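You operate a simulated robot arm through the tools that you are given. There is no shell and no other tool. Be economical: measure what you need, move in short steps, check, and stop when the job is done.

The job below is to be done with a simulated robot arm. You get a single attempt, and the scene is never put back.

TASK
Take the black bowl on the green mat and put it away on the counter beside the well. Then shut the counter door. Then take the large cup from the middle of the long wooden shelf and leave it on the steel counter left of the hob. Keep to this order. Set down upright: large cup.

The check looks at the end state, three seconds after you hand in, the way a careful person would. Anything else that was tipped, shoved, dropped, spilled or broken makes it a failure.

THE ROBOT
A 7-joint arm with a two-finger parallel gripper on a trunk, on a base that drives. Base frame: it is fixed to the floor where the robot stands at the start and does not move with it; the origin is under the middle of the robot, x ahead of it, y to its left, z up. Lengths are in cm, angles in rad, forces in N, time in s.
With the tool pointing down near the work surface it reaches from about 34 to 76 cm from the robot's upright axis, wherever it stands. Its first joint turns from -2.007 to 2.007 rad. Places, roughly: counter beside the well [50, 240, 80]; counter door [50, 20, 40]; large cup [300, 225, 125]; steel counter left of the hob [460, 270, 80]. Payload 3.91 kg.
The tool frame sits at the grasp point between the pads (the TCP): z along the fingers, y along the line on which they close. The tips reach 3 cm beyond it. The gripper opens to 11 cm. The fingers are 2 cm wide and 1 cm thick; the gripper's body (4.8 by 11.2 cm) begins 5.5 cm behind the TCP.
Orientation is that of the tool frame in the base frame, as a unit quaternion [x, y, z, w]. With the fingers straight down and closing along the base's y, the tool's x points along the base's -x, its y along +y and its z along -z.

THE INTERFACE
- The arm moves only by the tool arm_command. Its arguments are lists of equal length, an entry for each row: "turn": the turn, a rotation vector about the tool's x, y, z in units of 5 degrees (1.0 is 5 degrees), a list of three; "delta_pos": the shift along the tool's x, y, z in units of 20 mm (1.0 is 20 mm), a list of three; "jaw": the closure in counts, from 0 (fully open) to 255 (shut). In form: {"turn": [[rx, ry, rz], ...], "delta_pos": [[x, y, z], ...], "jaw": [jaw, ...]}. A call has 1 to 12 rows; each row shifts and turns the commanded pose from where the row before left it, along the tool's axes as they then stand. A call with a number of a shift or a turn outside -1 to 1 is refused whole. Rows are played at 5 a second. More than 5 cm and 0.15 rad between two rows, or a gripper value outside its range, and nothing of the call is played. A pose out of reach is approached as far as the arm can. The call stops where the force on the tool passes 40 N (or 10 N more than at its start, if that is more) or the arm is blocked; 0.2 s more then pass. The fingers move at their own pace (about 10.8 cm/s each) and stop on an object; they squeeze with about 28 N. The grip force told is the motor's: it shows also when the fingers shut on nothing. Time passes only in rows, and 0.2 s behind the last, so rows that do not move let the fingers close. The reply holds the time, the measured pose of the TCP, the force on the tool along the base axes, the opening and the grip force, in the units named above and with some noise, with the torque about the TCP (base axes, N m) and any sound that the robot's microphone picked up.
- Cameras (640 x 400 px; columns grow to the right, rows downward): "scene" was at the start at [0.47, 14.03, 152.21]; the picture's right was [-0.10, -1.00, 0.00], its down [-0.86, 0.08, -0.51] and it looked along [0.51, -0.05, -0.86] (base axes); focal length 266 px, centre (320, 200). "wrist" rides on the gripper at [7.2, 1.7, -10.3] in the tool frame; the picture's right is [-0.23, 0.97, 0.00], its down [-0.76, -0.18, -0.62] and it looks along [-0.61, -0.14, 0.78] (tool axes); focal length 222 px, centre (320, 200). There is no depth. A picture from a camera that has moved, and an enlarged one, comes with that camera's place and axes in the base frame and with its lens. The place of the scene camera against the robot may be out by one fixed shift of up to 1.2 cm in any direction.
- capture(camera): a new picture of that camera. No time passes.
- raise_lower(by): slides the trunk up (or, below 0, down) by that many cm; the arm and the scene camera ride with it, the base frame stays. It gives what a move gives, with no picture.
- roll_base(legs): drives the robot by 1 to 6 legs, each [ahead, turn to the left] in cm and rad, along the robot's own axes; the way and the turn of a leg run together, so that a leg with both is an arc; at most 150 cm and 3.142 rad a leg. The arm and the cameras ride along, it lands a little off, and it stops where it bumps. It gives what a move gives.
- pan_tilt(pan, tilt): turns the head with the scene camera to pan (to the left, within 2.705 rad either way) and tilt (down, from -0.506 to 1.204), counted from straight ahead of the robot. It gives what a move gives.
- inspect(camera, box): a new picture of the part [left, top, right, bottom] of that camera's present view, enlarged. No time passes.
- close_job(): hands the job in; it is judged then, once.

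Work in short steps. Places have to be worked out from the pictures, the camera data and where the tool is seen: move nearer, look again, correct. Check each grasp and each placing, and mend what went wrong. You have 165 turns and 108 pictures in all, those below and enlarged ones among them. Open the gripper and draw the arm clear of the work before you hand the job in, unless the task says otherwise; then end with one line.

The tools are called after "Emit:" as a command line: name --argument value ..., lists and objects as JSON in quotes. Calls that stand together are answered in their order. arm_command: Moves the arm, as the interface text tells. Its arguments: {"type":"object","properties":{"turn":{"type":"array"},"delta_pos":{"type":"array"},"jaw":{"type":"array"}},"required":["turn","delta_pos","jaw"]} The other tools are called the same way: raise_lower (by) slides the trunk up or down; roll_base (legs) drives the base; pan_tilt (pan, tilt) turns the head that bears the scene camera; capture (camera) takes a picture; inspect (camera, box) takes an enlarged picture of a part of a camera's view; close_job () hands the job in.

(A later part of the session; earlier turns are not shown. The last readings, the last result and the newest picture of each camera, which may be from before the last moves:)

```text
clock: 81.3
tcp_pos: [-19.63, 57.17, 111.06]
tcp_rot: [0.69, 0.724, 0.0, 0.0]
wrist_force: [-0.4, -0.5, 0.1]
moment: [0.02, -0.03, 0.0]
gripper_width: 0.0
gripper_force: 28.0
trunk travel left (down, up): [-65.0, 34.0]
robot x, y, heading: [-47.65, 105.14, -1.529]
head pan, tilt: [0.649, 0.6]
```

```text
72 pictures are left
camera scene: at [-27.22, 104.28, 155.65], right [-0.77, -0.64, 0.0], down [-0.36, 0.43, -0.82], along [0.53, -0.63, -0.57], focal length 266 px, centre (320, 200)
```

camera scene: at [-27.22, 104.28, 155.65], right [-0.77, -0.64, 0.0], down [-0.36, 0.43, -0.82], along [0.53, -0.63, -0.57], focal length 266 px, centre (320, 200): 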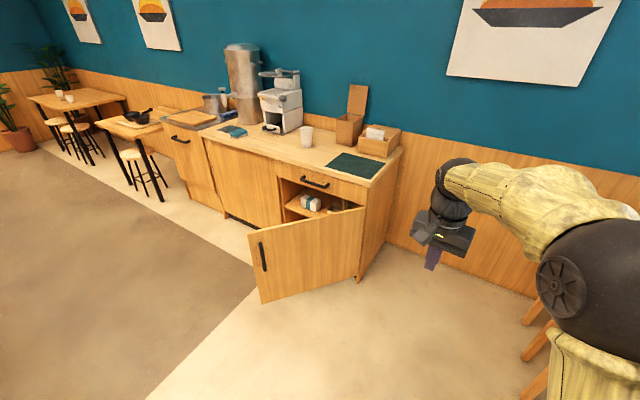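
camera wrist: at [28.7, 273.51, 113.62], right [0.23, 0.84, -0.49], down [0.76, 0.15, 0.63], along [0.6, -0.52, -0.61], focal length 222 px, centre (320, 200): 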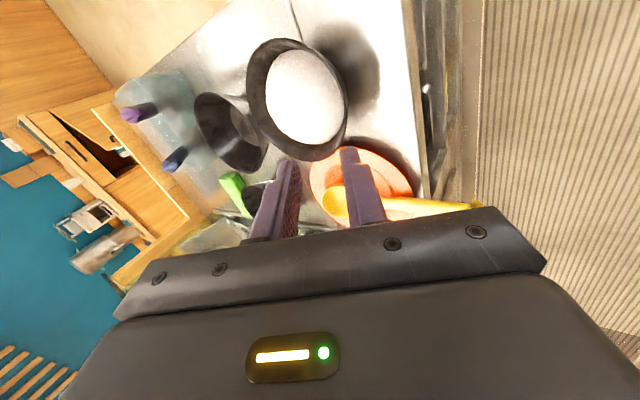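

The door spans from the hinge at about (33,−6) to the free edge at about (64,51), z 10–66, open about 60°. I will push its outer face with the closed fingers pointing forward-down. First I centre the arm and pitch the tool up 60°.

Emit:
arm_command --turn '[[0, 0, 0], [0, 0, 0], [0, 0, 0], [0, 0, 0], [0, 0, 0], [0, 0, 0], [0, 0, 0], [0, 0, 0], [0, 0, 0], [0, 0, 0], [0, 0, 0], [0, 0, 0]]' --delta_pos '[[0, -1, 0], [0, -1, 0], [0, -1, 0], [0, -1, 0], [0, -1, 0], [0, -1, 0], [0, -1, 0], [0, -1, 0], [0, -1, 0], [0, -1, 0], [0, -1, 0], [0, -1, 0]]' --jaw '[255, 255, 255, 255, 255, 255, 255, 255, 255, 255, 255, 255]'

Emit:
arm_command --turn '[[0, -1, 0], [0, -1, 0], [0, -1, 0], [0, -1, 0], [0, -1, 0], [0, -1, 0], [0, -1, 0], [0, -1, 0], [0, -1, 0], [0, -1, 0], [0, -1, 0], [0, -1, 0]]' --delta_pos '[[0, 0, 0], [0, 0, 0], [0, 0, 0], [0, 0, 0], [0, 0, 0], [0, 0, 0], [0, 0, 0.3], [0, 0, 0.3], [0, 0, 0.3], [0, 0, 0.3], [0, 0, 0.3], [0, 0, 0.3]]' --jaw '[255, 255, 255, 255, 255, 255, 255, 255, 255, 255, 255, 255]'

Emit:
raise_lower --by -50

Emit:
capture --camera "scene"

```text
clock: 83.9
tcp_pos: [-43.71, 55.99, 111.33]
tcp_rot: [0.691, 0.723, 0.0, 0.0]
wrist_force: [0.3, 0.6, 0.8]
moment: [0.0, -0.01, 0.0]
gripper_width: 0.0
gripper_force: 27.7
trunk travel left (down, up): [-65.0, 34.0]
robot x, y, heading: [-47.46, 105.05, -1.524]
head pan, tilt: [0.649, 0.6]
```

```text
clock: 86.5
tcp_pos: [-43.65, 53.65, 108.43]
tcp_rot: [0.598, 0.626, -0.346, 0.362]
wrist_force: [0.1, -0.7, -0.2]
moment: [0.0, 0.0, -0.05]
gripper_width: 0.0
gripper_force: 27.3
trunk travel left (down, up): [-65.0, 34.0]
robot x, y, heading: [-47.52, 105.29, -1.526]
head pan, tilt: [0.649, 0.6]
```

```text
refused: -50 is not a number from -40 to 40
```

```text
71 pictures are left
camera scene: at [-27.2, 104.3, 155.65], right [-0.77, -0.64, 0.0], down [-0.36, 0.43, -0.82], along [0.53, -0.63, -0.57], focal length 266 px, centre (320, 200)
```

scene: 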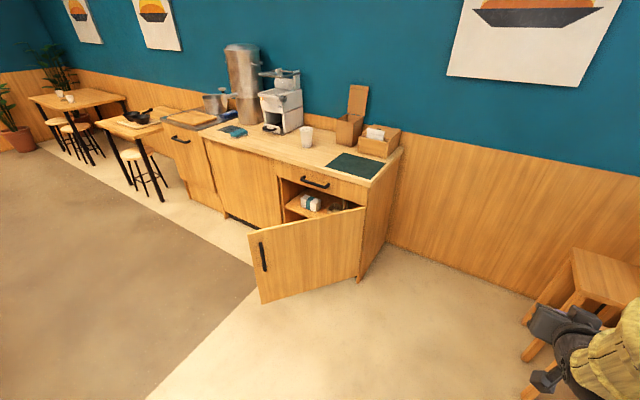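

I lower the trunk in two moves and drive to a spot in line with the push, about (10, 92), heading −0.98.

Emit:
raise_lower --by -40

Emit:
raise_lower --by -14

Emit:
roll_base --legs '[[0, 1.305], [59, 0], [0, -0.757]]'

Emit:
pan_tilt --pan 0.0 --tilt 0.6

Emit:
capture --camera "scene"

```text
clock: 90.4
tcp_pos: [-43.58, 53.71, 68.54]
tcp_rot: [0.599, 0.626, -0.345, 0.361]
wrist_force: [0.4, 0.6, 0.1]
moment: [0.01, 0.03, 0.01]
gripper_width: 0.02
gripper_force: 28.3
trunk travel left (down, up): [-25.0, 74.0]
robot x, y, heading: [-47.76, 104.97, -1.528]
head pan, tilt: [0.649, 0.6]
```

```text
clock: 92.0
tcp_pos: [-43.59, 53.69, 54.35]
tcp_rot: [0.599, 0.626, -0.346, 0.361]
wrist_force: [-0.3, -0.2, -0.3]
moment: [-0.01, -0.02, -0.03]
gripper_width: 0.02
gripper_force: 28.2
trunk travel left (down, up): [-11.0, 88.0]
robot x, y, heading: [-47.86, 105.19, -1.525]
head pan, tilt: [0.649, 0.6]
```

```text
clock: 103.6
tcp_pos: [43.08, 52.61, 54.48]
tcp_rot: [0.398, 0.77, -0.229, 0.444]
wrist_force: [0.3, 0.4, -0.2]
moment: [-0.02, 0.02, -0.01]
gripper_width: 0.0
gripper_force: 28.1
trunk travel left (down, up): [-11.0, 88.0]
robot x, y, heading: [12.32, 93.38, -0.959]
head pan, tilt: [0.649, 0.6]
```

```text
clock: 104.6
tcp_pos: [43.0, 52.6, 54.49]
tcp_rot: [0.398, 0.769, -0.23, 0.444]
wrist_force: [0.5, 0.1, 0.0]
moment: [-0.01, -0.03, 0.0]
gripper_width: 0.02
gripper_force: 28.2
trunk travel left (down, up): [-11.0, 88.0]
robot x, y, heading: [12.1, 93.95, -0.958]
head pan, tilt: [0.0, 0.6]
```

```text
70 pictures are left
camera scene: at [25.9, 99.61, 101.65], right [-0.82, -0.58, 0.0], down [-0.33, 0.46, -0.82], along [0.48, -0.67, -0.57], focal length 266 px, centre (320, 200)
```

scene: 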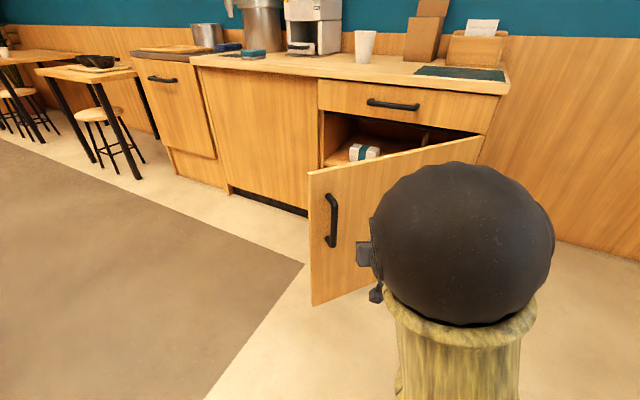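

The fingers line up with the mid-outer part of the door, clear of its handle. I drive forward to touch and begin pushing.

Emit:
roll_base --legs '[[17, 0], [15, 0]]'

Emit:
capture --camera "scene"

```text
clock: 107.3
tcp_pos: [61.72, 27.15, 54.43]
tcp_rot: [0.395, 0.77, -0.228, 0.445]
wrist_force: [-0.1, 0.9, -0.1]
moment: [-0.02, 0.01, 0.0]
gripper_width: 0.0
gripper_force: 27.6
trunk travel left (down, up): [-11.0, 88.0]
robot x, y, heading: [30.38, 68.07, -0.944]
head pan, tilt: [0.0, 0.6]
```

```text
69 pictures are left
camera scene: at [44.17, 73.99, 101.65], right [-0.81, -0.58, 0.0], down [-0.33, 0.46, -0.82], along [0.48, -0.67, -0.57], focal length 266 px, centre (320, 200)
```

scene: 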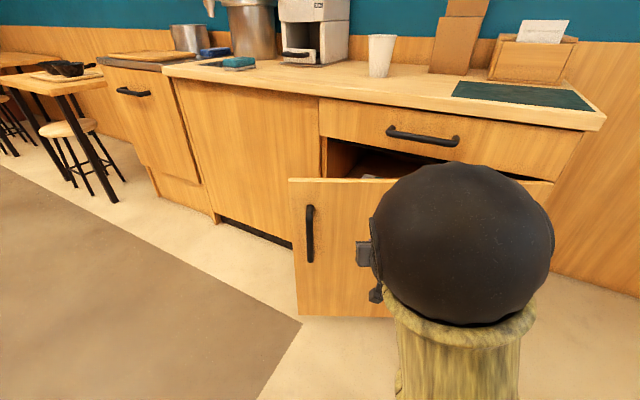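

The door is moving with little force. I keep pushing.

Emit:
roll_base --legs '[[24, 0]]'

Emit:
capture --camera "scene"

```text
clock: 109.3
tcp_pos: [75.93, 8.03, 54.57]
tcp_rot: [0.393, 0.772, -0.227, 0.446]
wrist_force: [-0.2, 0.1, 0.8]
moment: [0.0, 0.0, 0.01]
gripper_width: 0.0
gripper_force: 28.0
trunk travel left (down, up): [-11.0, 88.0]
robot x, y, heading: [44.39, 48.64, -0.939]
head pan, tilt: [0.0, 0.6]
```

```text
68 pictures are left
camera scene: at [58.14, 54.69, 101.65], right [-0.81, -0.59, 0.0], down [-0.33, 0.46, -0.82], along [0.48, -0.67, -0.57], focal length 266 px, centre (320, 200)
```

scene: 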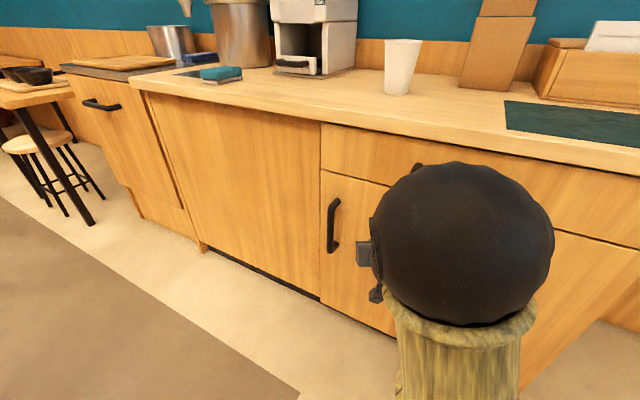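

The door looks nearly closed. I zoom in to check the gap.

Emit:
inspect --camera "scene" --box '[290, 110, 450, 210]'

Emit:
capture --camera "wrist"

```text
4.00 times, centred on (370, 160) of scene
camera zoom: at [58.14, 54.69, 101.65], right [-0.81, -0.59, 0.0], down [-0.33, 0.46, -0.82], along [0.48, -0.67, -0.57], focal length 1065 px, centre (120, 360)
```

zoom: 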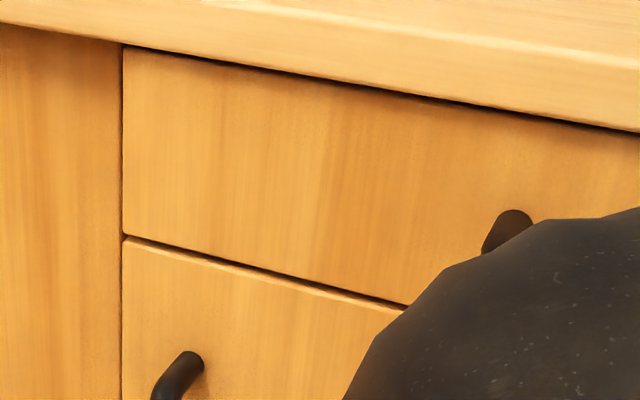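

```text
66 pictures are left
camera wrist: at [69.85, 19.05, 53.37], right [0.85, 0.48, 0.2], down [-0.24, 0.02, 0.97], along [0.46, -0.88, 0.13], focal length 222 px, centre (320, 200)
```

wrist: 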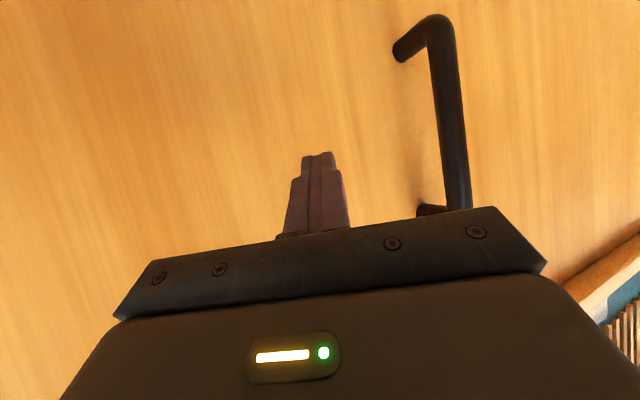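

A thin sliver of the door edge may still show. I press forward gently with the arm until there is resistance.

Emit:
arm_command --turn '[[0, 0, 0], [0, 0, 0], [0, 0, 0], [0, 0, 0], [0, 0, 0], [0, 0, 0]]' --delta_pos '[[-0.1, 0, 0.173], [-0.1, 0, 0.173], [-0.1, 0, 0.173], [-0.1, 0, 0.173], [-0.1, 0, 0.173], [0, 0, 0]]' --jaw '[255, 255, 255, 255, 255, 255]'

Emit:
inspect --camera "scene" --box '[290, 110, 450, 210]'

```text
clock: 110.7
tcp_pos: [77.23, 6.3, 54.55]
tcp_rot: [0.393, 0.772, -0.227, 0.446]
wrist_force: [0.2, -0.3, -0.4]
moment: [0.0, 0.05, -0.01]
gripper_width: 0.0
gripper_force: 28.1
trunk travel left (down, up): [-11.0, 88.0]
robot x, y, heading: [43.98, 48.84, -0.943]
head pan, tilt: [0.0, 0.6]
```

```text
4.00 times, centred on (370, 160) of scene
camera zoom: at [58.14, 54.69, 101.65], right [-0.81, -0.59, 0.0], down [-0.33, 0.46, -0.82], along [0.48, -0.67, -0.57], focal length 1065 px, centre (120, 360)
```

zoom: 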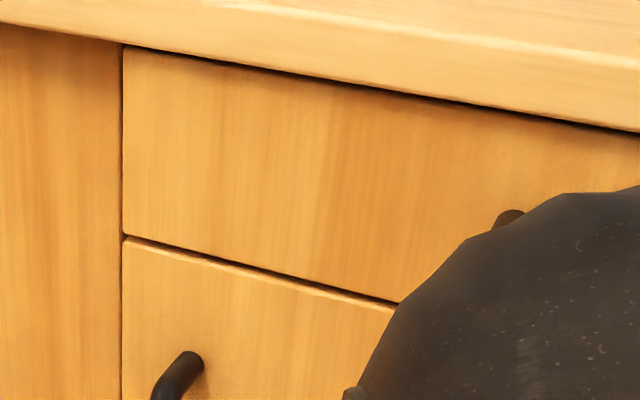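

There is no force and the door is static, so it swung shut ahead of the fingers. I follow up to the face to make sure it is fully home.

Emit:
arm_command --turn '[[0, 0, 0], [0, 0, 0], [0, 0, 0], [0, 0, 0], [0, 0, 0], [0, 0, 0], [0, 0, 0]]' --delta_pos '[[-0.2, -0.29, 0.35], [-0.2, -0.29, 0.35], [-0.2, -0.29, 0.35], [-0.2, -0.29, 0.35], [-0.2, -0.29, 0.35], [-0.1, -0.145, 0.175], [-0.1, -0.145, 0.175]]' --jaw '[255, 255, 255, 255, 255, 255, 255]'

Emit:
capture --camera "wrist"

```text
clock: 111.3
tcp_pos: [77.08, 5.19, 54.41]
tcp_rot: [0.391, 0.773, -0.224, 0.446]
wrist_force: [-11.4, 19.0, 15.4]
moment: [-0.31, -0.12, -0.14]
gripper_width: 0.0
gripper_force: 28.5
trunk travel left (down, up): [-11.0, 88.0]
robot x, y, heading: [44.03, 48.78, -0.941]
head pan, tilt: [0.0, 0.6]
stopped in row 2: the force on the tool passed its limit at 53 N (the readings are from after the stop); the commanded pose is now the measured one
```

```text
64 pictures are left
camera wrist: at [71.0, 16.34, 53.36], right [0.85, 0.49, 0.2], down [-0.24, 0.02, 0.97], along [0.47, -0.87, 0.13], focal length 222 px, centre (320, 200)
```

wrist: 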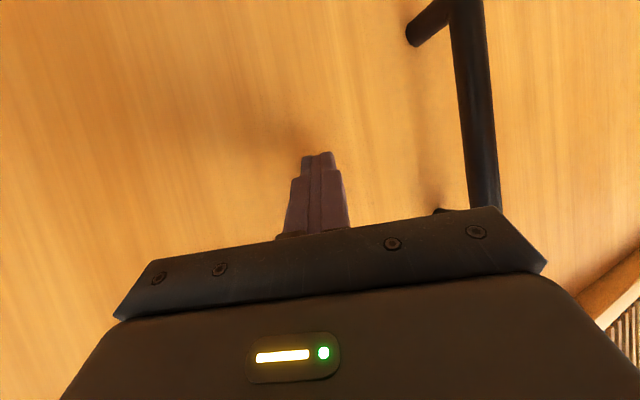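

A firm stop at about 50 N confirms the door is fully shut. I back the arm off, reverse, and look.

Emit:
arm_command --turn '[[0, 0, 0], [0, 0, 0], [0, 0, 0]]' --delta_pos '[[0.2, 0, -0.35], [0.4, 0, -0.7], [0.4, 0, -0.7]]' --jaw '[255, 255, 255]'

Emit:
roll_base --legs '[[-60, 0]]'

Emit:
raise_lower --by 40

Emit:
raise_lower --by 30

Emit:
capture --camera "scene"

```text
clock: 112.1
tcp_pos: [74.75, 8.29, 54.3]
tcp_rot: [0.391, 0.774, -0.224, 0.444]
wrist_force: [-0.6, -0.2, 0.1]
moment: [-0.01, -0.01, -0.02]
gripper_width: 0.01
gripper_force: 28.1
trunk travel left (down, up): [-11.0, 88.0]
robot x, y, heading: [44.54, 48.42, -0.943]
head pan, tilt: [0.0, 0.6]
```

```text
clock: 116.0
tcp_pos: [39.98, 56.51, 54.34]
tcp_rot: [0.387, 0.777, -0.221, 0.445]
wrist_force: [-0.2, -0.4, 0.2]
moment: [0.0, -0.02, 0.02]
gripper_width: 0.01
gripper_force: 27.9
trunk travel left (down, up): [-11.0, 88.0]
robot x, y, heading: [9.12, 96.37, -0.931]
head pan, tilt: [0.0, 0.6]
```

```text
clock: 119.8
tcp_pos: [40.04, 56.5, 94.33]
tcp_rot: [0.388, 0.776, -0.222, 0.446]
wrist_force: [-0.5, -0.8, -0.3]
moment: [0.0, 0.02, 0.0]
gripper_width: 0.03
gripper_force: 28.1
trunk travel left (down, up): [-51.0, 48.0]
robot x, y, heading: [9.26, 96.47, -0.93]
head pan, tilt: [0.0, 0.6]
```

```text
clock: 122.8
tcp_pos: [40.1, 56.46, 124.29]
tcp_rot: [0.387, 0.776, -0.221, 0.446]
wrist_force: [-0.2, 0.2, 0.6]
moment: [-0.04, 0.01, -0.02]
gripper_width: 0.0
gripper_force: 28.0
trunk travel left (down, up): [-81.0, 18.0]
robot x, y, heading: [9.2, 96.68, -0.933]
head pan, tilt: [0.0, 0.6]
```

```text
63 pictures are left
camera scene: at [22.97, 102.66, 171.65], right [-0.8, -0.6, 0.0], down [-0.34, 0.45, -0.82], along [0.49, -0.66, -0.57], focal length 266 px, centre (320, 200)
```

scene: 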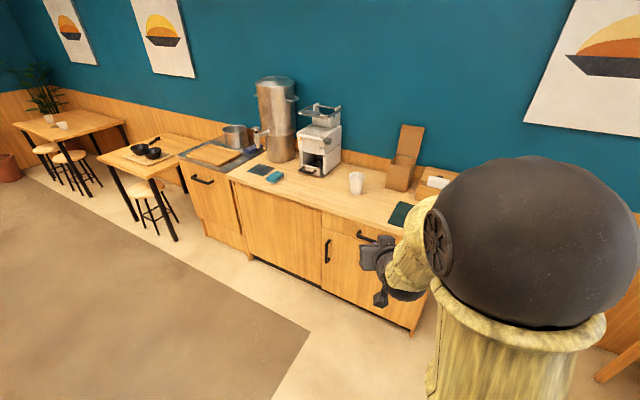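

The door is shut flush and nothing else is disturbed. Now to the cup: I drive along the corridor toward x≈240 and look at the shelf.

Emit:
roll_base --legs '[[0, 1.04], [150, 0], [85, 0], [0, 0.4]]'

Emit:
pan_tilt --pan 0.6 --tilt 0.5

Emit:
capture --camera "scene"

```text
clock: 141.6
tcp_pos: [285.01, 143.56, 124.33]
tcp_rot: [-0.22, 0.839, 0.127, 0.482]
wrist_force: [-0.5, -0.8, 0.3]
moment: [0.02, -0.04, -0.02]
gripper_width: 0.01
gripper_force: 27.8
trunk travel left (down, up): [-81.0, 18.0]
robot x, y, heading: [241.5, 117.93, 0.504]
head pan, tilt: [0.0, 0.6]
```

```text
clock: 142.6
tcp_pos: [285.15, 143.45, 124.37]
tcp_rot: [-0.22, 0.839, 0.127, 0.481]
wrist_force: [0.2, -0.2, 0.7]
moment: [-0.03, 0.03, 0.05]
gripper_width: 0.0
gripper_force: 28.3
trunk travel left (down, up): [-81.0, 18.0]
robot x, y, heading: [241.41, 118.38, 0.505]
head pan, tilt: [0.6, 0.499]
```

```text
62 pictures are left
camera scene: at [232.5, 136.26, 172.56], right [0.89, -0.45, 0.0], down [-0.21, -0.43, -0.88], along [0.39, 0.78, -0.48], focal length 266 px, centre (320, 200)
```

scene: 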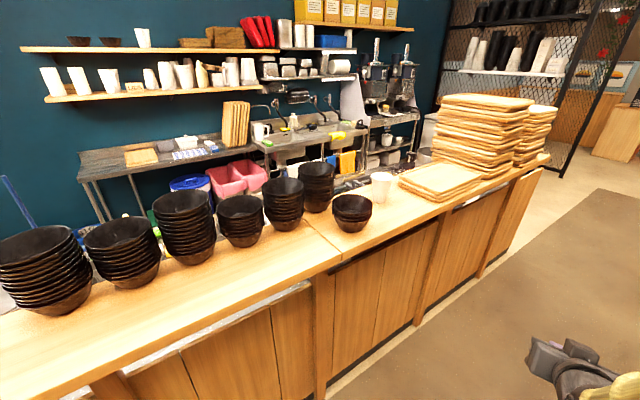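

The white cup stands behind the small bowl stack, near (298, 213). I zoom in on it.

Emit:
inspect --camera "scene" --box '[310, 150, 430, 240]'

Emit:
pan_tilt --pan 0.1 --tilt 0.35

Emit:
capture --camera "scene"

```text
4.44 times, centred on (370, 195) of scene
camera zoom: at [232.5, 136.26, 172.56], right [0.89, -0.45, 0.0], down [-0.21, -0.43, -0.88], along [0.39, 0.78, -0.48], focal length 1184 px, centre (98, 222)
```

zoom: 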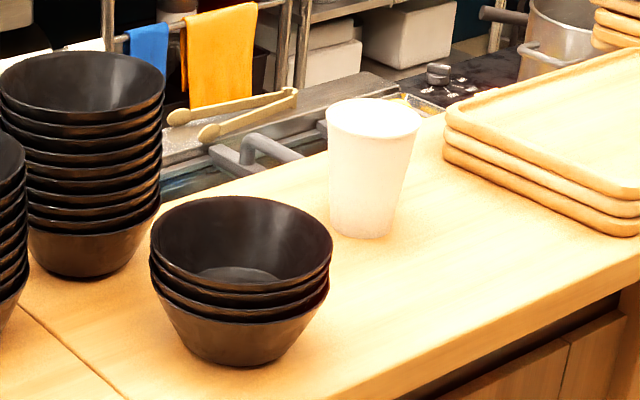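

```text
clock: 143.6
tcp_pos: [285.03, 143.48, 124.21]
tcp_rot: [-0.22, 0.839, 0.127, 0.481]
wrist_force: [0.3, 0.5, 0.2]
moment: [-0.03, 0.02, -0.01]
gripper_width: 0.0
gripper_force: 28.0
trunk travel left (down, up): [-81.0, 18.0]
robot x, y, heading: [241.26, 118.04, 0.504]
head pan, tilt: [0.099, 0.351]
```

```text
60 pictures are left
camera scene: at [236.06, 133.44, 173.93], right [0.57, -0.82, 0.0], down [-0.28, -0.2, -0.94], along [0.77, 0.53, -0.34], focal length 266 px, centre (320, 200)
```

scene: 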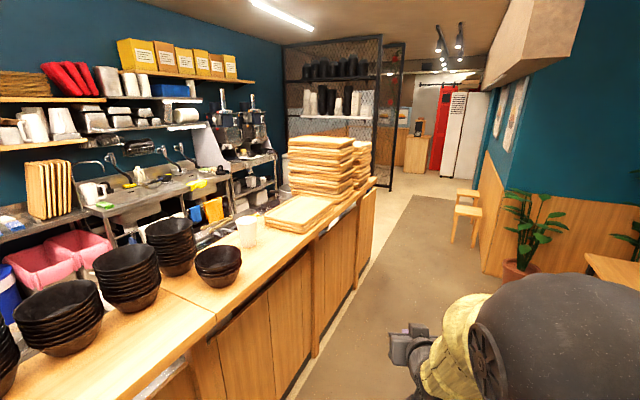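

The white cup is on the ledge; the bar front there is near y≈210. I raise the trunk, then move to about (297,150) facing the shelf.

Emit:
raise_lower --by 18

Emit:
roll_base --legs '[[0, 0.02], [63, 0], [0, 1.05]]'

Emit:
pan_tilt --pan -0.1 --tilt 0.8

Emit:
capture --camera "scene"

Emit:
capture --camera "wrist"

```text
clock: 145.6
tcp_pos: [285.07, 143.47, 142.31]
tcp_rot: [-0.22, 0.839, 0.126, 0.481]
wrist_force: [-0.6, 0.5, 0.5]
moment: [-0.02, 0.04, -0.03]
gripper_width: 0.0
gripper_force: 28.1
trunk travel left (down, up): [-99.0, 0.0]
robot x, y, heading: [241.71, 118.27, 0.504]
head pan, tilt: [0.099, 0.351]
```

```text
clock: 154.0
tcp_pos: [294.96, 202.12, 142.23]
tcp_rot: [0.627, -0.599, -0.36, -0.344]
wrist_force: [1.0, 0.1, -0.6]
moment: [-0.01, 0.03, -0.01]
gripper_width: 0.01
gripper_force: 27.8
trunk travel left (down, up): [-99.0, 0.0]
robot x, y, heading: [297.93, 151.74, 1.614]
head pan, tilt: [0.099, 0.351]
```

```text
clock: 154.9
tcp_pos: [294.95, 202.15, 142.32]
tcp_rot: [0.626, -0.599, -0.36, -0.344]
wrist_force: [-0.1, 0.2, 0.1]
moment: [-0.03, 0.0, -0.02]
gripper_width: 0.0
gripper_force: 27.7
trunk travel left (down, up): [-99.0, 0.0]
robot x, y, heading: [298.04, 152.14, 1.61]
head pan, tilt: [-0.099, 0.799]
```

```text
59 pictures are left
camera scene: at [283.03, 152.59, 187.97], right [1.0, -0.06, 0.0], down [-0.04, -0.72, -0.7], along [0.04, 0.7, -0.72], focal length 266 px, centre (320, 200)
```

scene: 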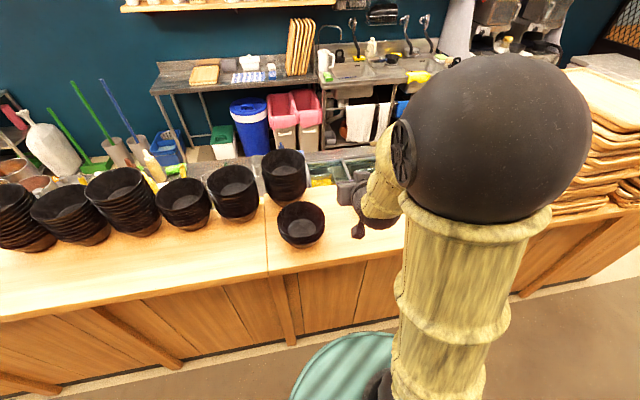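

```text
58 pictures are left
camera wrist: at [293.82, 189.44, 141.27], right [-0.98, 0.07, 0.2], down [0.19, -0.15, 0.97], along [0.1, 0.99, 0.13], focal length 222 px, centre (320, 200)
```

wrist: 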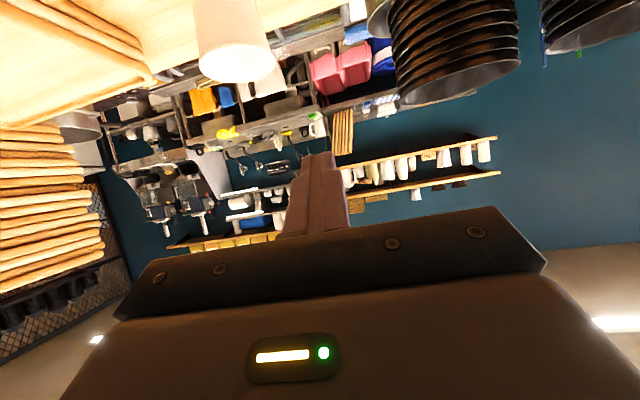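

Triangulating: cup top centre is about (303.5, 218.8, 126), base about z 113.5, top diameter about 9 cm. Trays lie close on the right, so I will straddle the cup front to back with the fingers down. First I pitch the tool to vertical and open it.

Emit:
arm_command --turn '[[0, 1, 0], [0, 1, 0], [0, 1, 0], [0, 1, 0], [0, 1, 0], [0, 1, 0], [0, 1, 0], [0, 1, 0], [0, 1, 0], [0, 1, 0], [0, 1, 0], [0, 1, 0]]' --delta_pos '[[0, 0, 0], [0, 0, 0], [0, 0, 0], [0, 0, 0], [0, 0, 0], [0, 0, 0], [0, 0, 0], [0, 0, 0], [0, 0, 0], [0, 0, 0], [0, 0, 0], [0, 0, 0]]' --jaw '[255, 255, 255, 255, 255, 255, 255, 255, 255, 255, 255, 255]'

Emit:
arm_command --turn '[[0, 0, 1], [0, 0, 1], [0, 0, 1], [0, 0, 1], [0, 0, 1], [0, 0, 1], [0, 0, 1], [0, 0, 1], [0, 0, 1]]' --delta_pos '[[0, 0, 0], [0, 0, 0], [0, 0, 0], [0, 0, 0], [0, 0, 0], [0, 0, 0], [0, 0, 0], [0, 0, 0], [0, 0, 0]]' --jaw '[255, 255, 255, 255, 255, 255, 255, 255, 255]'

Emit:
arm_command --turn '[[0, 0, 1], [0, 0, 1], [0, 0, 1], [0, 0, 1], [0, 0, 1], [0, 0, 1], [0, 0, 1], [0, 0, 1], [0, 0, 1]]' --delta_pos '[[0, 0, 0], [0, 0, 0], [0, 0, 0], [0, 0, 0], [0, 0, 0], [0, 0, 0], [0, 0, 0], [0, 0, 0], [0, 0, 0]]' --jaw '[0, 0, 0, 0, 0, 0, 0, 0, 0]'

Emit:
capture --camera "wrist"

```text
clock: 157.5
tcp_pos: [295.05, 202.23, 142.09]
tcp_rot: [0.723, -0.69, 0.002, 0.004]
wrist_force: [-0.2, 0.1, 0.0]
moment: [-0.03, 0.0, 0.03]
gripper_width: 0.0
gripper_force: 28.0
trunk travel left (down, up): [-99.0, 0.0]
robot x, y, heading: [298.03, 151.98, 1.615]
head pan, tilt: [-0.099, 0.799]
```

```text
clock: 159.5
tcp_pos: [295.04, 202.11, 142.25]
tcp_rot: [-0.402, 0.915, -0.003, -0.002]
wrist_force: [-0.2, 0.4, 0.0]
moment: [-0.02, 0.02, -0.02]
gripper_width: 0.0
gripper_force: 27.7
trunk travel left (down, up): [-99.0, 0.0]
robot x, y, heading: [297.67, 151.47, 1.613]
head pan, tilt: [-0.099, 0.799]
```

```text
clock: 161.5
tcp_pos: [294.97, 202.22, 142.25]
tcp_rot: [-0.023, 1.0, -0.003, 0.001]
wrist_force: [0.2, 1.1, 0.1]
moment: [-0.01, -0.02, 0.01]
gripper_width: 10.99
gripper_force: 0.0
trunk travel left (down, up): [-99.0, 0.0]
robot x, y, heading: [297.68, 151.5, 1.609]
head pan, tilt: [-0.099, 0.799]
```

```text
57 pictures are left
camera wrist: at [287.58, 203.45, 152.64], right [0.18, 0.98, -0.01], down [0.77, -0.14, 0.62], along [0.61, -0.12, -0.78], focal length 222 px, centre (320, 200)
```

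wrist: 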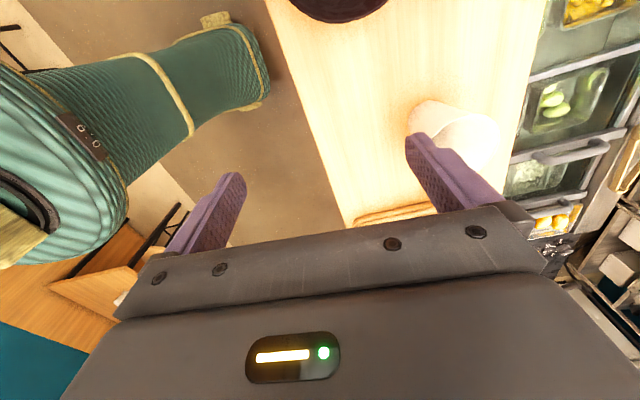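

The cup is seen where predicted. I move above it at the same height.

Emit:
arm_command --turn '[[0, 0, 0], [0, 0, 0], [0, 0, 0], [0, 0, 0], [0, 0, 0], [0, 0, 0], [0, 0, 0], [0, 0, 0], [0, 0, 0]]' --delta_pos '[[-0.514, 0.9, 0], [-0.514, 0.9, 0], [-0.514, 0.9, 0], [-0.514, 0.9, 0], [-0.514, 0.9, 0], [-0.514, 0.9, 0], [-0.514, 0.9, 0], [-0.514, 0.9, 0], [-0.514, 0.9, 0]]' --jaw '[0, 0, 0, 0, 0, 0, 0, 0, 0]'

Emit:
capture --camera "wrist"

Emit:
capture --camera "scene"

```text
clock: 163.5
tcp_pos: [303.63, 218.84, 142.24]
tcp_rot: [-0.023, 1.0, -0.004, -0.001]
wrist_force: [-0.5, -0.1, 0.3]
moment: [-0.04, 0.01, 0.01]
gripper_width: 11.0
gripper_force: 0.2
trunk travel left (down, up): [-99.0, 0.0]
robot x, y, heading: [298.07, 151.74, 1.614]
head pan, tilt: [-0.099, 0.799]
```

```text
56 pictures are left
camera wrist: at [296.24, 220.23, 152.45], right [0.18, 0.98, -0.01], down [0.77, -0.14, 0.62], along [0.61, -0.12, -0.78], focal length 222 px, centre (320, 200)
```

wrist: 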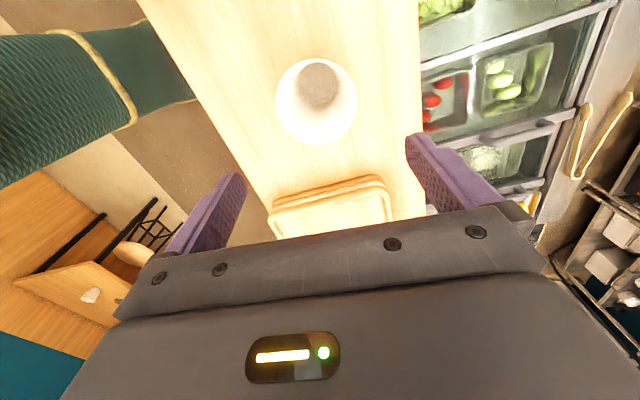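

```text
55 pictures are left
camera scene: at [283.11, 152.76, 187.97], right [1.0, -0.06, 0.0], down [-0.04, -0.72, -0.7], along [0.04, 0.69, -0.72], focal length 266 px, centre (320, 200)
```

scene: 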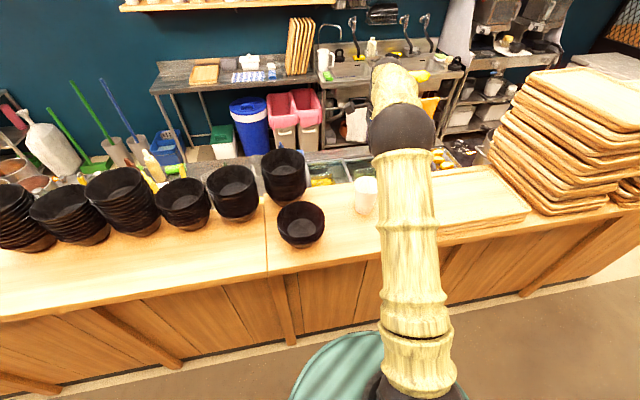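

Rim centre refined to (303.0, 218.3) and the cup is empty. I correct and descend to just above the rim.

Emit:
arm_command --turn '[[0, 0, 0], [0, 0, 0], [0, 0, 0], [0, 0, 0], [0, 0, 0], [0, 0, 0], [0, 0, 0]]' --delta_pos '[[0.3, -0.25, 0], [0, 0, 1], [0, 0, 1], [0, 0, 1], [0, 0, 1], [0, 0, 1], [0, 0, 0.8]]' --jaw '[0, 0, 0, 0, 0, 0, 0]'

Emit:
capture --camera "wrist"

Emit:
inspect --camera "scene" --box '[320, 120, 480, 220]'

```text
clock: 165.1
tcp_pos: [302.88, 218.06, 130.69]
tcp_rot: [-0.022, 1.0, -0.002, -0.001]
wrist_force: [-0.3, -0.1, -0.6]
moment: [-0.03, 0.01, 0.01]
gripper_width: 11.03
gripper_force: 0.2
trunk travel left (down, up): [-99.0, 0.0]
robot x, y, heading: [297.53, 151.75, 1.609]
head pan, tilt: [-0.099, 0.799]
```

```text
54 pictures are left
camera wrist: at [295.44, 219.46, 141.03], right [0.18, 0.98, -0.01], down [0.77, -0.14, 0.62], along [0.61, -0.12, -0.78], focal length 222 px, centre (320, 200)
```

wrist: 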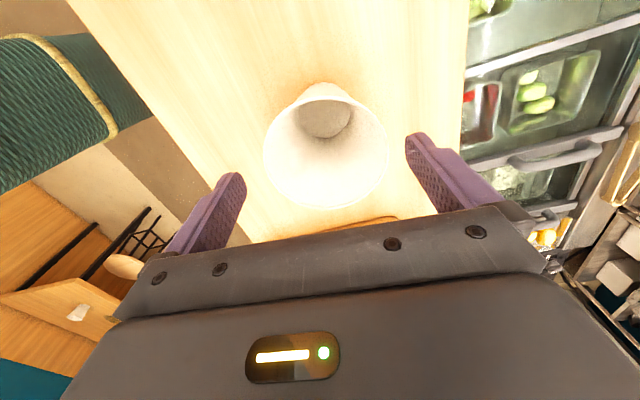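

```text
4.00 times, centred on (400, 170) of scene
camera zoom: at [283.04, 152.64, 187.97], right [1.0, -0.06, 0.0], down [-0.04, -0.72, -0.7], along [0.04, 0.7, -0.72], focal length 1065 px, centre (0, 320)
```

zoom: 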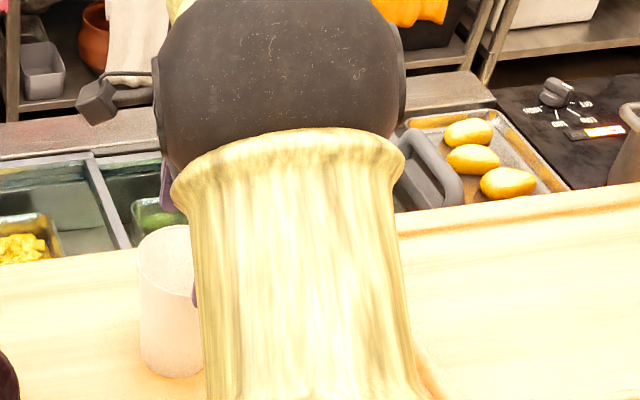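

The cup is centred between the open fingers. I descend 8 cm around it.

Emit:
arm_command --turn '[[0, 0, 0], [0, 0, 0], [0, 0, 0], [0, 0, 0], [0, 0, 0], [0, 0, 0]]' --delta_pos '[[0.1, 0.15, 0], [0, 0, 0.8], [0, 0, 0.8], [0, 0, 0.8], [0, 0, 0.8], [0, 0, 0.8]]' --jaw '[0, 0, 0, 0, 0, 0]'

Emit:
capture --camera "wrist"

```text
clock: 166.5
tcp_pos: [302.65, 218.49, 122.41]
tcp_rot: [-0.023, 1.0, -0.002, -0.001]
wrist_force: [-0.5, 0.3, 0.2]
moment: [-0.02, -0.02, -0.01]
gripper_width: 11.01
gripper_force: 0.0
trunk travel left (down, up): [-99.0, 0.0]
robot x, y, heading: [297.6, 151.52, 1.613]
head pan, tilt: [-0.099, 0.799]
```

```text
52 pictures are left
camera wrist: at [295.35, 219.88, 132.75], right [0.18, 0.98, -0.01], down [0.77, -0.14, 0.62], along [0.61, -0.12, -0.78], focal length 222 px, centre (320, 200)
```

wrist: 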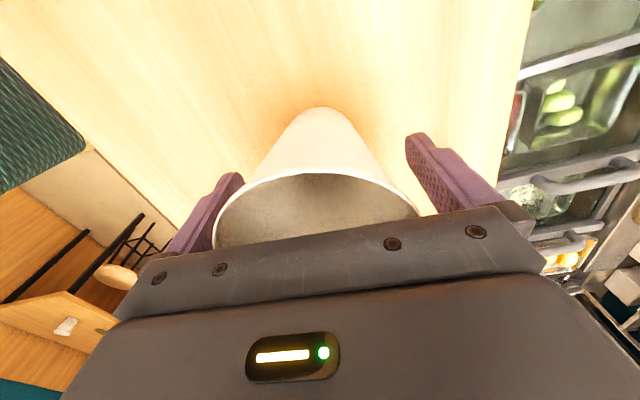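

The cup sits between the pads. I close gently.

Emit:
arm_command --turn '[[0, 0, 0], [0, 0, 0], [0, 0, 0], [0, 0, 0], [0, 0, 0]]' --delta_pos '[[0, 0, 0], [0, 0, 0], [0, 0, 0], [0, 0, 0], [0, 0, 0]]' --jaw '[30, 60, 90, 130, 160]'

Emit:
capture --camera "wrist"

```text
clock: 167.7
tcp_pos: [302.67, 218.57, 122.45]
tcp_rot: [-0.023, 1.0, -0.003, 0.001]
wrist_force: [0.1, 0.9, -0.1]
moment: [0.04, 0.0, -0.01]
gripper_width: 8.5
gripper_force: 27.8
trunk travel left (down, up): [-99.0, 0.0]
robot x, y, heading: [297.82, 151.74, 1.608]
head pan, tilt: [-0.099, 0.799]
```

```text
51 pictures are left
camera wrist: at [295.35, 219.83, 132.79], right [0.18, 0.98, -0.01], down [0.77, -0.14, 0.62], along [0.61, -0.12, -0.78], focal length 222 px, centre (320, 200)
```

wrist: 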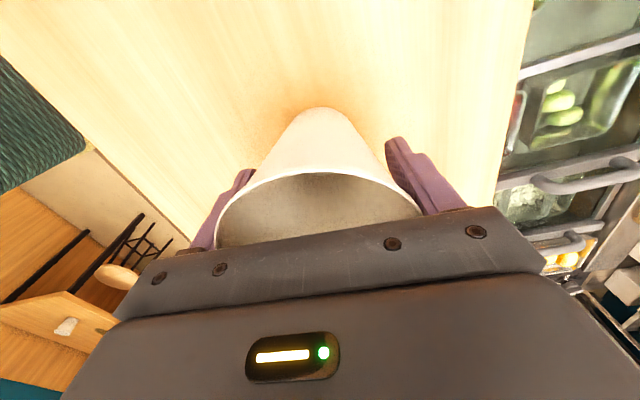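

Gripped at 8.5 cm. I lift straight up, 4 cm first, then more, and check.

Emit:
arm_command --turn '[[0, 0, 0], [0, 0, 0], [0, 0, 0], [0, 0, 0], [0, 0, 0]]' --delta_pos '[[0, 0, -0.2], [0, 0, -0.4], [0, 0, -0.6], [0, 0, -0.8], [0, 0, -0.8]]' --jaw '[170, 170, 170, 170, 170]'

Emit:
capture --camera "wrist"

```text
clock: 168.9
tcp_pos: [302.77, 218.34, 128.06]
tcp_rot: [-0.022, 1.0, -0.003, -0.001]
wrist_force: [0.2, 0.1, -0.7]
moment: [-0.01, 0.03, 0.04]
gripper_width: 8.47
gripper_force: 27.6
trunk travel left (down, up): [-99.0, 0.0]
robot x, y, heading: [298.0, 151.89, 1.611]
head pan, tilt: [-0.099, 0.799]
```

```text
50 pictures are left
camera wrist: at [295.39, 219.85, 138.42], right [0.18, 0.98, -0.01], down [0.77, -0.14, 0.62], along [0.61, -0.12, -0.78], focal length 222 px, centre (320, 200)
```

wrist: 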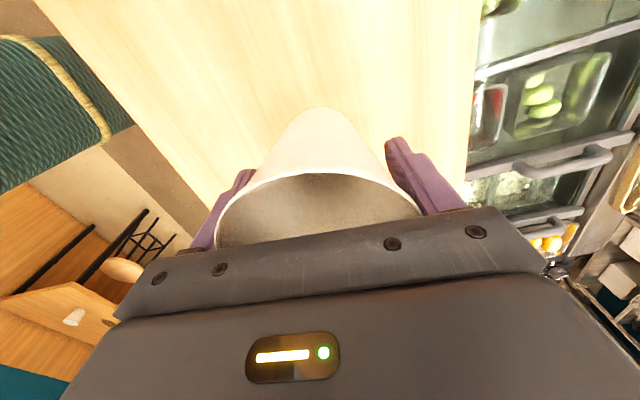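

The cup is lifted cleanly. I raise it to z≈142, draw back toward the robot and look for the steel counter by the hob.

Emit:
arm_command --turn '[[0, 0, 0], [0, 0, 0], [0, 0, 0], [0, 0, 0], [0, 0, 0], [0, 0, 0], [0, 0, 0]]' --delta_pos '[[0, 0, -1], [0, 0, -1], [0, 0, -1], [0, 0, -1], [0, 0, -1], [0, 0, -1], [0, 0, -1]]' --jaw '[170, 170, 170, 170, 170, 170, 170]'

Emit:
arm_command --turn '[[0, 0, 0], [0, 0, 0], [0, 0, 0], [0, 0, 0], [0, 0, 0], [0, 0, 0], [0, 0, 0], [0, 0, 0], [0, 0, 0], [0, 0, 0]]' --delta_pos '[[0, -0.9, 0], [0, -0.9, 0], [0, -0.9, 0], [0, -0.9, 0], [0, -0.9, 0], [0, -0.9, 0], [0, -0.9, 0], [0, -0.9, 0], [0, -0.9, 0], [0, -0.9, 0]]' --jaw '[170, 170, 170, 170, 170, 170, 170, 170, 170, 170]'

Emit:
pan_tilt --pan -0.9 --tilt 0.45

Emit:
capture --camera "scene"

```text
clock: 170.5
tcp_pos: [302.61, 218.42, 142.38]
tcp_rot: [-0.022, 1.0, -0.002, 0.0]
wrist_force: [-1.1, 0.6, -0.6]
moment: [0.0, 0.0, -0.01]
gripper_width: 8.45
gripper_force: 28.7
trunk travel left (down, up): [-99.0, 0.0]
robot x, y, heading: [297.73, 151.81, 1.612]
head pan, tilt: [-0.099, 0.799]
```

```text
clock: 172.7
tcp_pos: [303.56, 200.34, 142.36]
tcp_rot: [-0.022, 1.0, -0.002, 0.0]
wrist_force: [-0.8, -0.3, -1.6]
moment: [0.02, 0.02, 0.03]
gripper_width: 8.44
gripper_force: 28.2
trunk travel left (down, up): [-99.0, 0.0]
robot x, y, heading: [297.81, 151.72, 1.607]
head pan, tilt: [-0.099, 0.799]
```

```text
clock: 173.8
tcp_pos: [303.63, 200.49, 142.23]
tcp_rot: [-0.023, 1.0, -0.002, -0.001]
wrist_force: [-0.1, -0.5, 0.1]
moment: [0.0, 0.0, 0.01]
gripper_width: 8.43
gripper_force: 28.1
trunk travel left (down, up): [-99.0, 0.0]
robot x, y, heading: [297.83, 151.44, 1.612]
head pan, tilt: [-0.901, 0.45]
```

```text
49 pictures are left
camera scene: at [289.52, 150.57, 191.0], right [0.65, -0.76, 0.0], down [-0.33, -0.28, -0.9], along [0.68, 0.59, -0.44], focal length 266 px, centre (320, 200)
```

scene: 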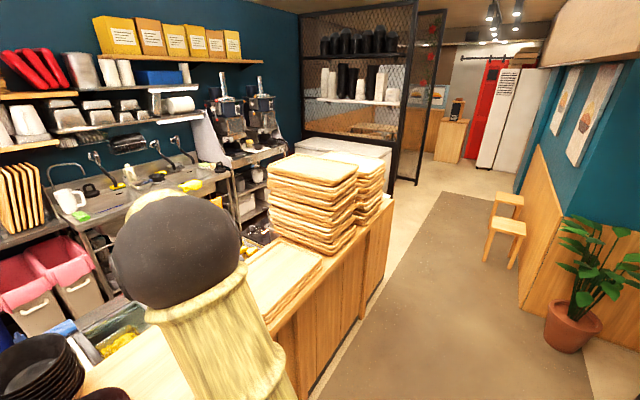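

The target counter is hidden behind the tray stacks, so I will go around the far end. I back off, turn right and drive along the corridor to about (480,180).

Emit:
roll_base --legs '[[-15, 0], [0, -1.38], [110, 0], [75, 0]]'

Emit:
pan_tilt --pan 0.7 --tilt 0.5

Emit:
capture --camera "scene"

```text
clock: 190.9
tcp_pos: [531.49, 176.69, 142.19]
tcp_rot: [0.635, 0.773, -0.001, -0.002]
wrist_force: [-0.4, 0.2, -0.8]
moment: [0.0, 0.01, 0.01]
gripper_width: 8.36
gripper_force: 27.9
trunk travel left (down, up): [-99.0, 0.0]
robot x, y, heading: [482.26, 175.27, 0.192]
head pan, tilt: [-0.901, 0.45]
```

```text
clock: 192.6
tcp_pos: [531.46, 176.76, 142.33]
tcp_rot: [0.634, 0.773, -0.001, -0.001]
wrist_force: [-0.5, 0.2, -0.2]
moment: [0.01, -0.03, 0.01]
gripper_width: 8.38
gripper_force: 28.2
trunk travel left (down, up): [-99.0, 0.0]
robot x, y, heading: [482.65, 175.4, 0.192]
head pan, tilt: [0.7, 0.499]
```

```text
48 pictures are left
camera scene: at [479.11, 195.42, 190.56], right [0.78, -0.63, 0.0], down [-0.3, -0.37, -0.88], along [0.55, 0.68, -0.48], focal length 266 px, centre (320, 200)
```

scene: 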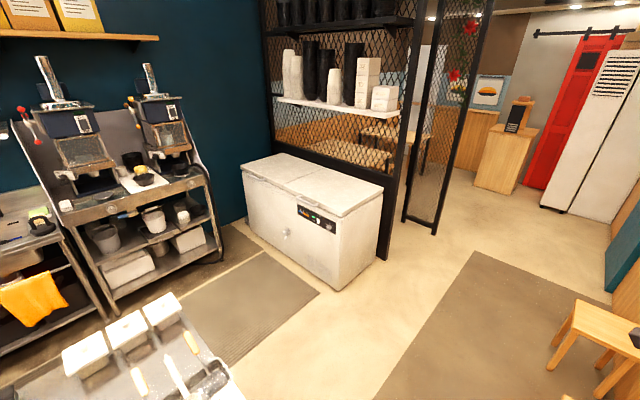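

The aisle is reachable around the bar end. I look down-left at the counter and hob.

Emit:
pan_tilt --pan 1.5 --tilt 0.7

Emit:
capture --camera "scene"

```text
clock: 193.8
tcp_pos: [531.44, 176.7, 142.51]
tcp_rot: [0.634, 0.773, 0.0, -0.002]
wrist_force: [0.3, -0.8, -0.1]
moment: [-0.03, 0.03, -0.02]
gripper_width: 8.39
gripper_force: 28.0
trunk travel left (down, up): [-99.0, 0.0]
robot x, y, heading: [482.63, 175.03, 0.187]
head pan, tilt: [1.499, 0.7]
```

```text
47 pictures are left
camera scene: at [472.39, 196.8, 188.79], right [0.99, 0.12, 0.0], down [0.08, -0.64, -0.77], along [-0.09, 0.76, -0.64], focal length 266 px, centre (320, 200)
```

scene: 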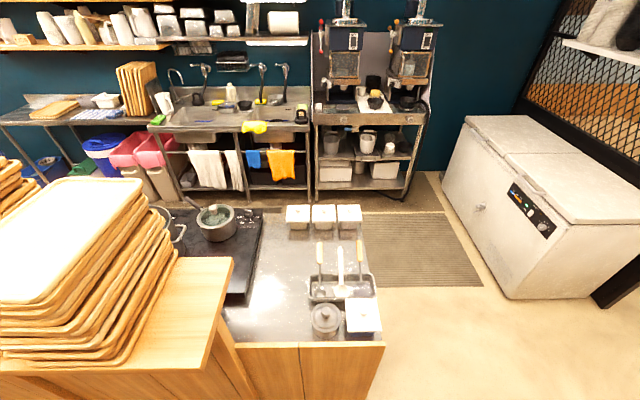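

From the cook's side, left of the hob is the steel area at x 434–460 (hob's edge x≈430, utensil tray x≥460). It is open to this side there. I reverse into place at about (455,196) and turn to face it, keeping the cup high.

Emit:
roll_base --legs '[[0, -0.835], [-34.6, 0], [0, 1.1]]'

```text
clock: 198.8
tcp_pos: [498.67, 153.45, 142.5]
tcp_rot: [0.892, 0.453, 0.0, -0.002]
wrist_force: [0.3, 0.7, -0.9]
moment: [-0.01, 0.01, 0.01]
gripper_width: 8.38
gripper_force: 28.0
trunk travel left (down, up): [-99.0, 0.0]
robot x, y, heading: [463.95, 188.28, -0.639]
head pan, tilt: [1.499, 0.7]
stopped in leg 2: the robot was blocked; the commanded pose is now the measured one
```

The base bumped the bar slightly. I drive forward 8 cm to clear it, turn toward the bar and look.

Emit:
roll_base --legs '[[8, 0], [0, 1.1]]'

Emit:
pan_tilt --pan 1.0 --tilt 0.8

Emit:
capture --camera "scene"

```text
clock: 203.9
tcp_pos: [517.34, 198.71, 142.39]
tcp_rot: [0.521, 0.854, -0.001, -0.002]
wrist_force: [0.1, 0.7, 0.5]
moment: [-0.01, 0.0, 0.01]
gripper_width: 8.41
gripper_force: 28.0
trunk travel left (down, up): [-99.0, 0.0]
robot x, y, heading: [470.22, 183.44, 0.47]
head pan, tilt: [1.499, 0.7]
```

```text
clock: 204.8
tcp_pos: [517.36, 198.76, 142.48]
tcp_rot: [0.52, 0.854, -0.001, -0.002]
wrist_force: [0.4, -0.3, -0.2]
moment: [-0.02, 0.0, 0.02]
gripper_width: 8.39
gripper_force: 28.2
trunk travel left (down, up): [-99.0, 0.0]
robot x, y, heading: [470.86, 183.19, 0.468]
head pan, tilt: [1.0, 0.799]
```

```text
46 pictures are left
camera scene: at [458.96, 201.92, 187.97], right [1.0, -0.1, 0.0], down [-0.07, -0.71, -0.7], along [0.07, 0.69, -0.72], focal length 266 px, centre (320, 200)
```

scene: 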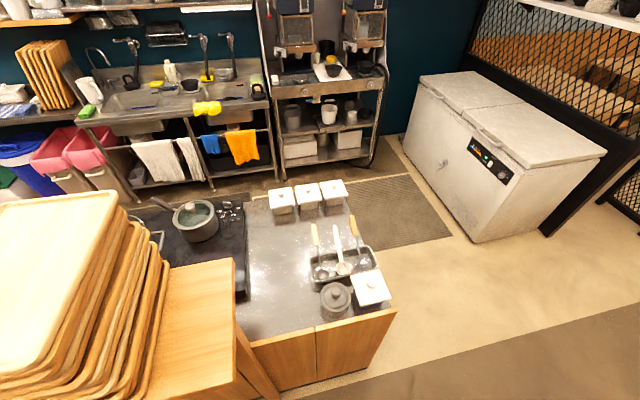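

The ledge ends at x≈440, and the free steel spot is about (448, 262). I turn to heading 1.75 and inch forward 10 cm.

Emit:
roll_base --legs '[[0, 1.282], [10, 0]]'

Emit:
pan_tilt --pan -0.1 --tilt 0.95

Emit:
capture --camera "scene"

Emit:
capture --camera "wrist"

```text
clock: 210.7
tcp_pos: [467.1, 241.86, 142.56]
tcp_rot: [-0.1, 0.995, -0.002, -0.001]
wrist_force: [-0.3, -0.3, 0.5]
moment: [0.05, 0.02, 0.02]
gripper_width: 8.36
gripper_force: 28.0
trunk travel left (down, up): [-99.0, 0.0]
robot x, y, heading: [468.86, 192.73, 1.765]
head pan, tilt: [1.0, 0.799]
```

```text
clock: 212.0
tcp_pos: [466.98, 241.9, 142.39]
tcp_rot: [-0.1, 0.995, -0.002, 0.0]
wrist_force: [-0.6, -0.4, 0.5]
moment: [-0.01, 0.02, -0.01]
gripper_width: 8.35
gripper_force: 28.0
trunk travel left (down, up): [-99.0, 0.0]
robot x, y, heading: [468.64, 192.95, 1.762]
head pan, tilt: [-0.099, 0.949]
```

```text
45 pictures are left
camera scene: at [454.05, 190.72, 186.81], right [1.0, 0.09, 0.0], down [0.08, -0.81, -0.58], along [-0.05, 0.58, -0.81], focal length 266 px, centre (320, 200)
```

scene: 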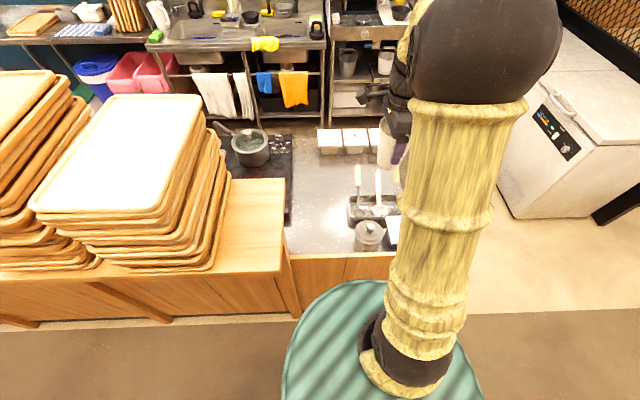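

```text
44 pictures are left
camera wrist: at [459.47, 242.12, 152.73], right [0.03, 1.0, 0.0], down [0.78, -0.02, 0.62], along [0.62, -0.02, -0.78], focal length 222 px, centre (320, 200)
```

wrist: 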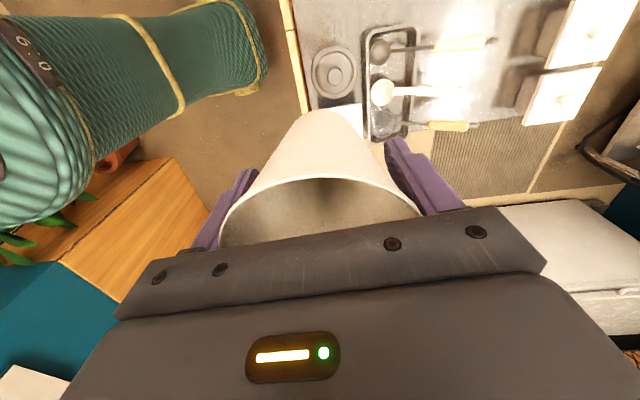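

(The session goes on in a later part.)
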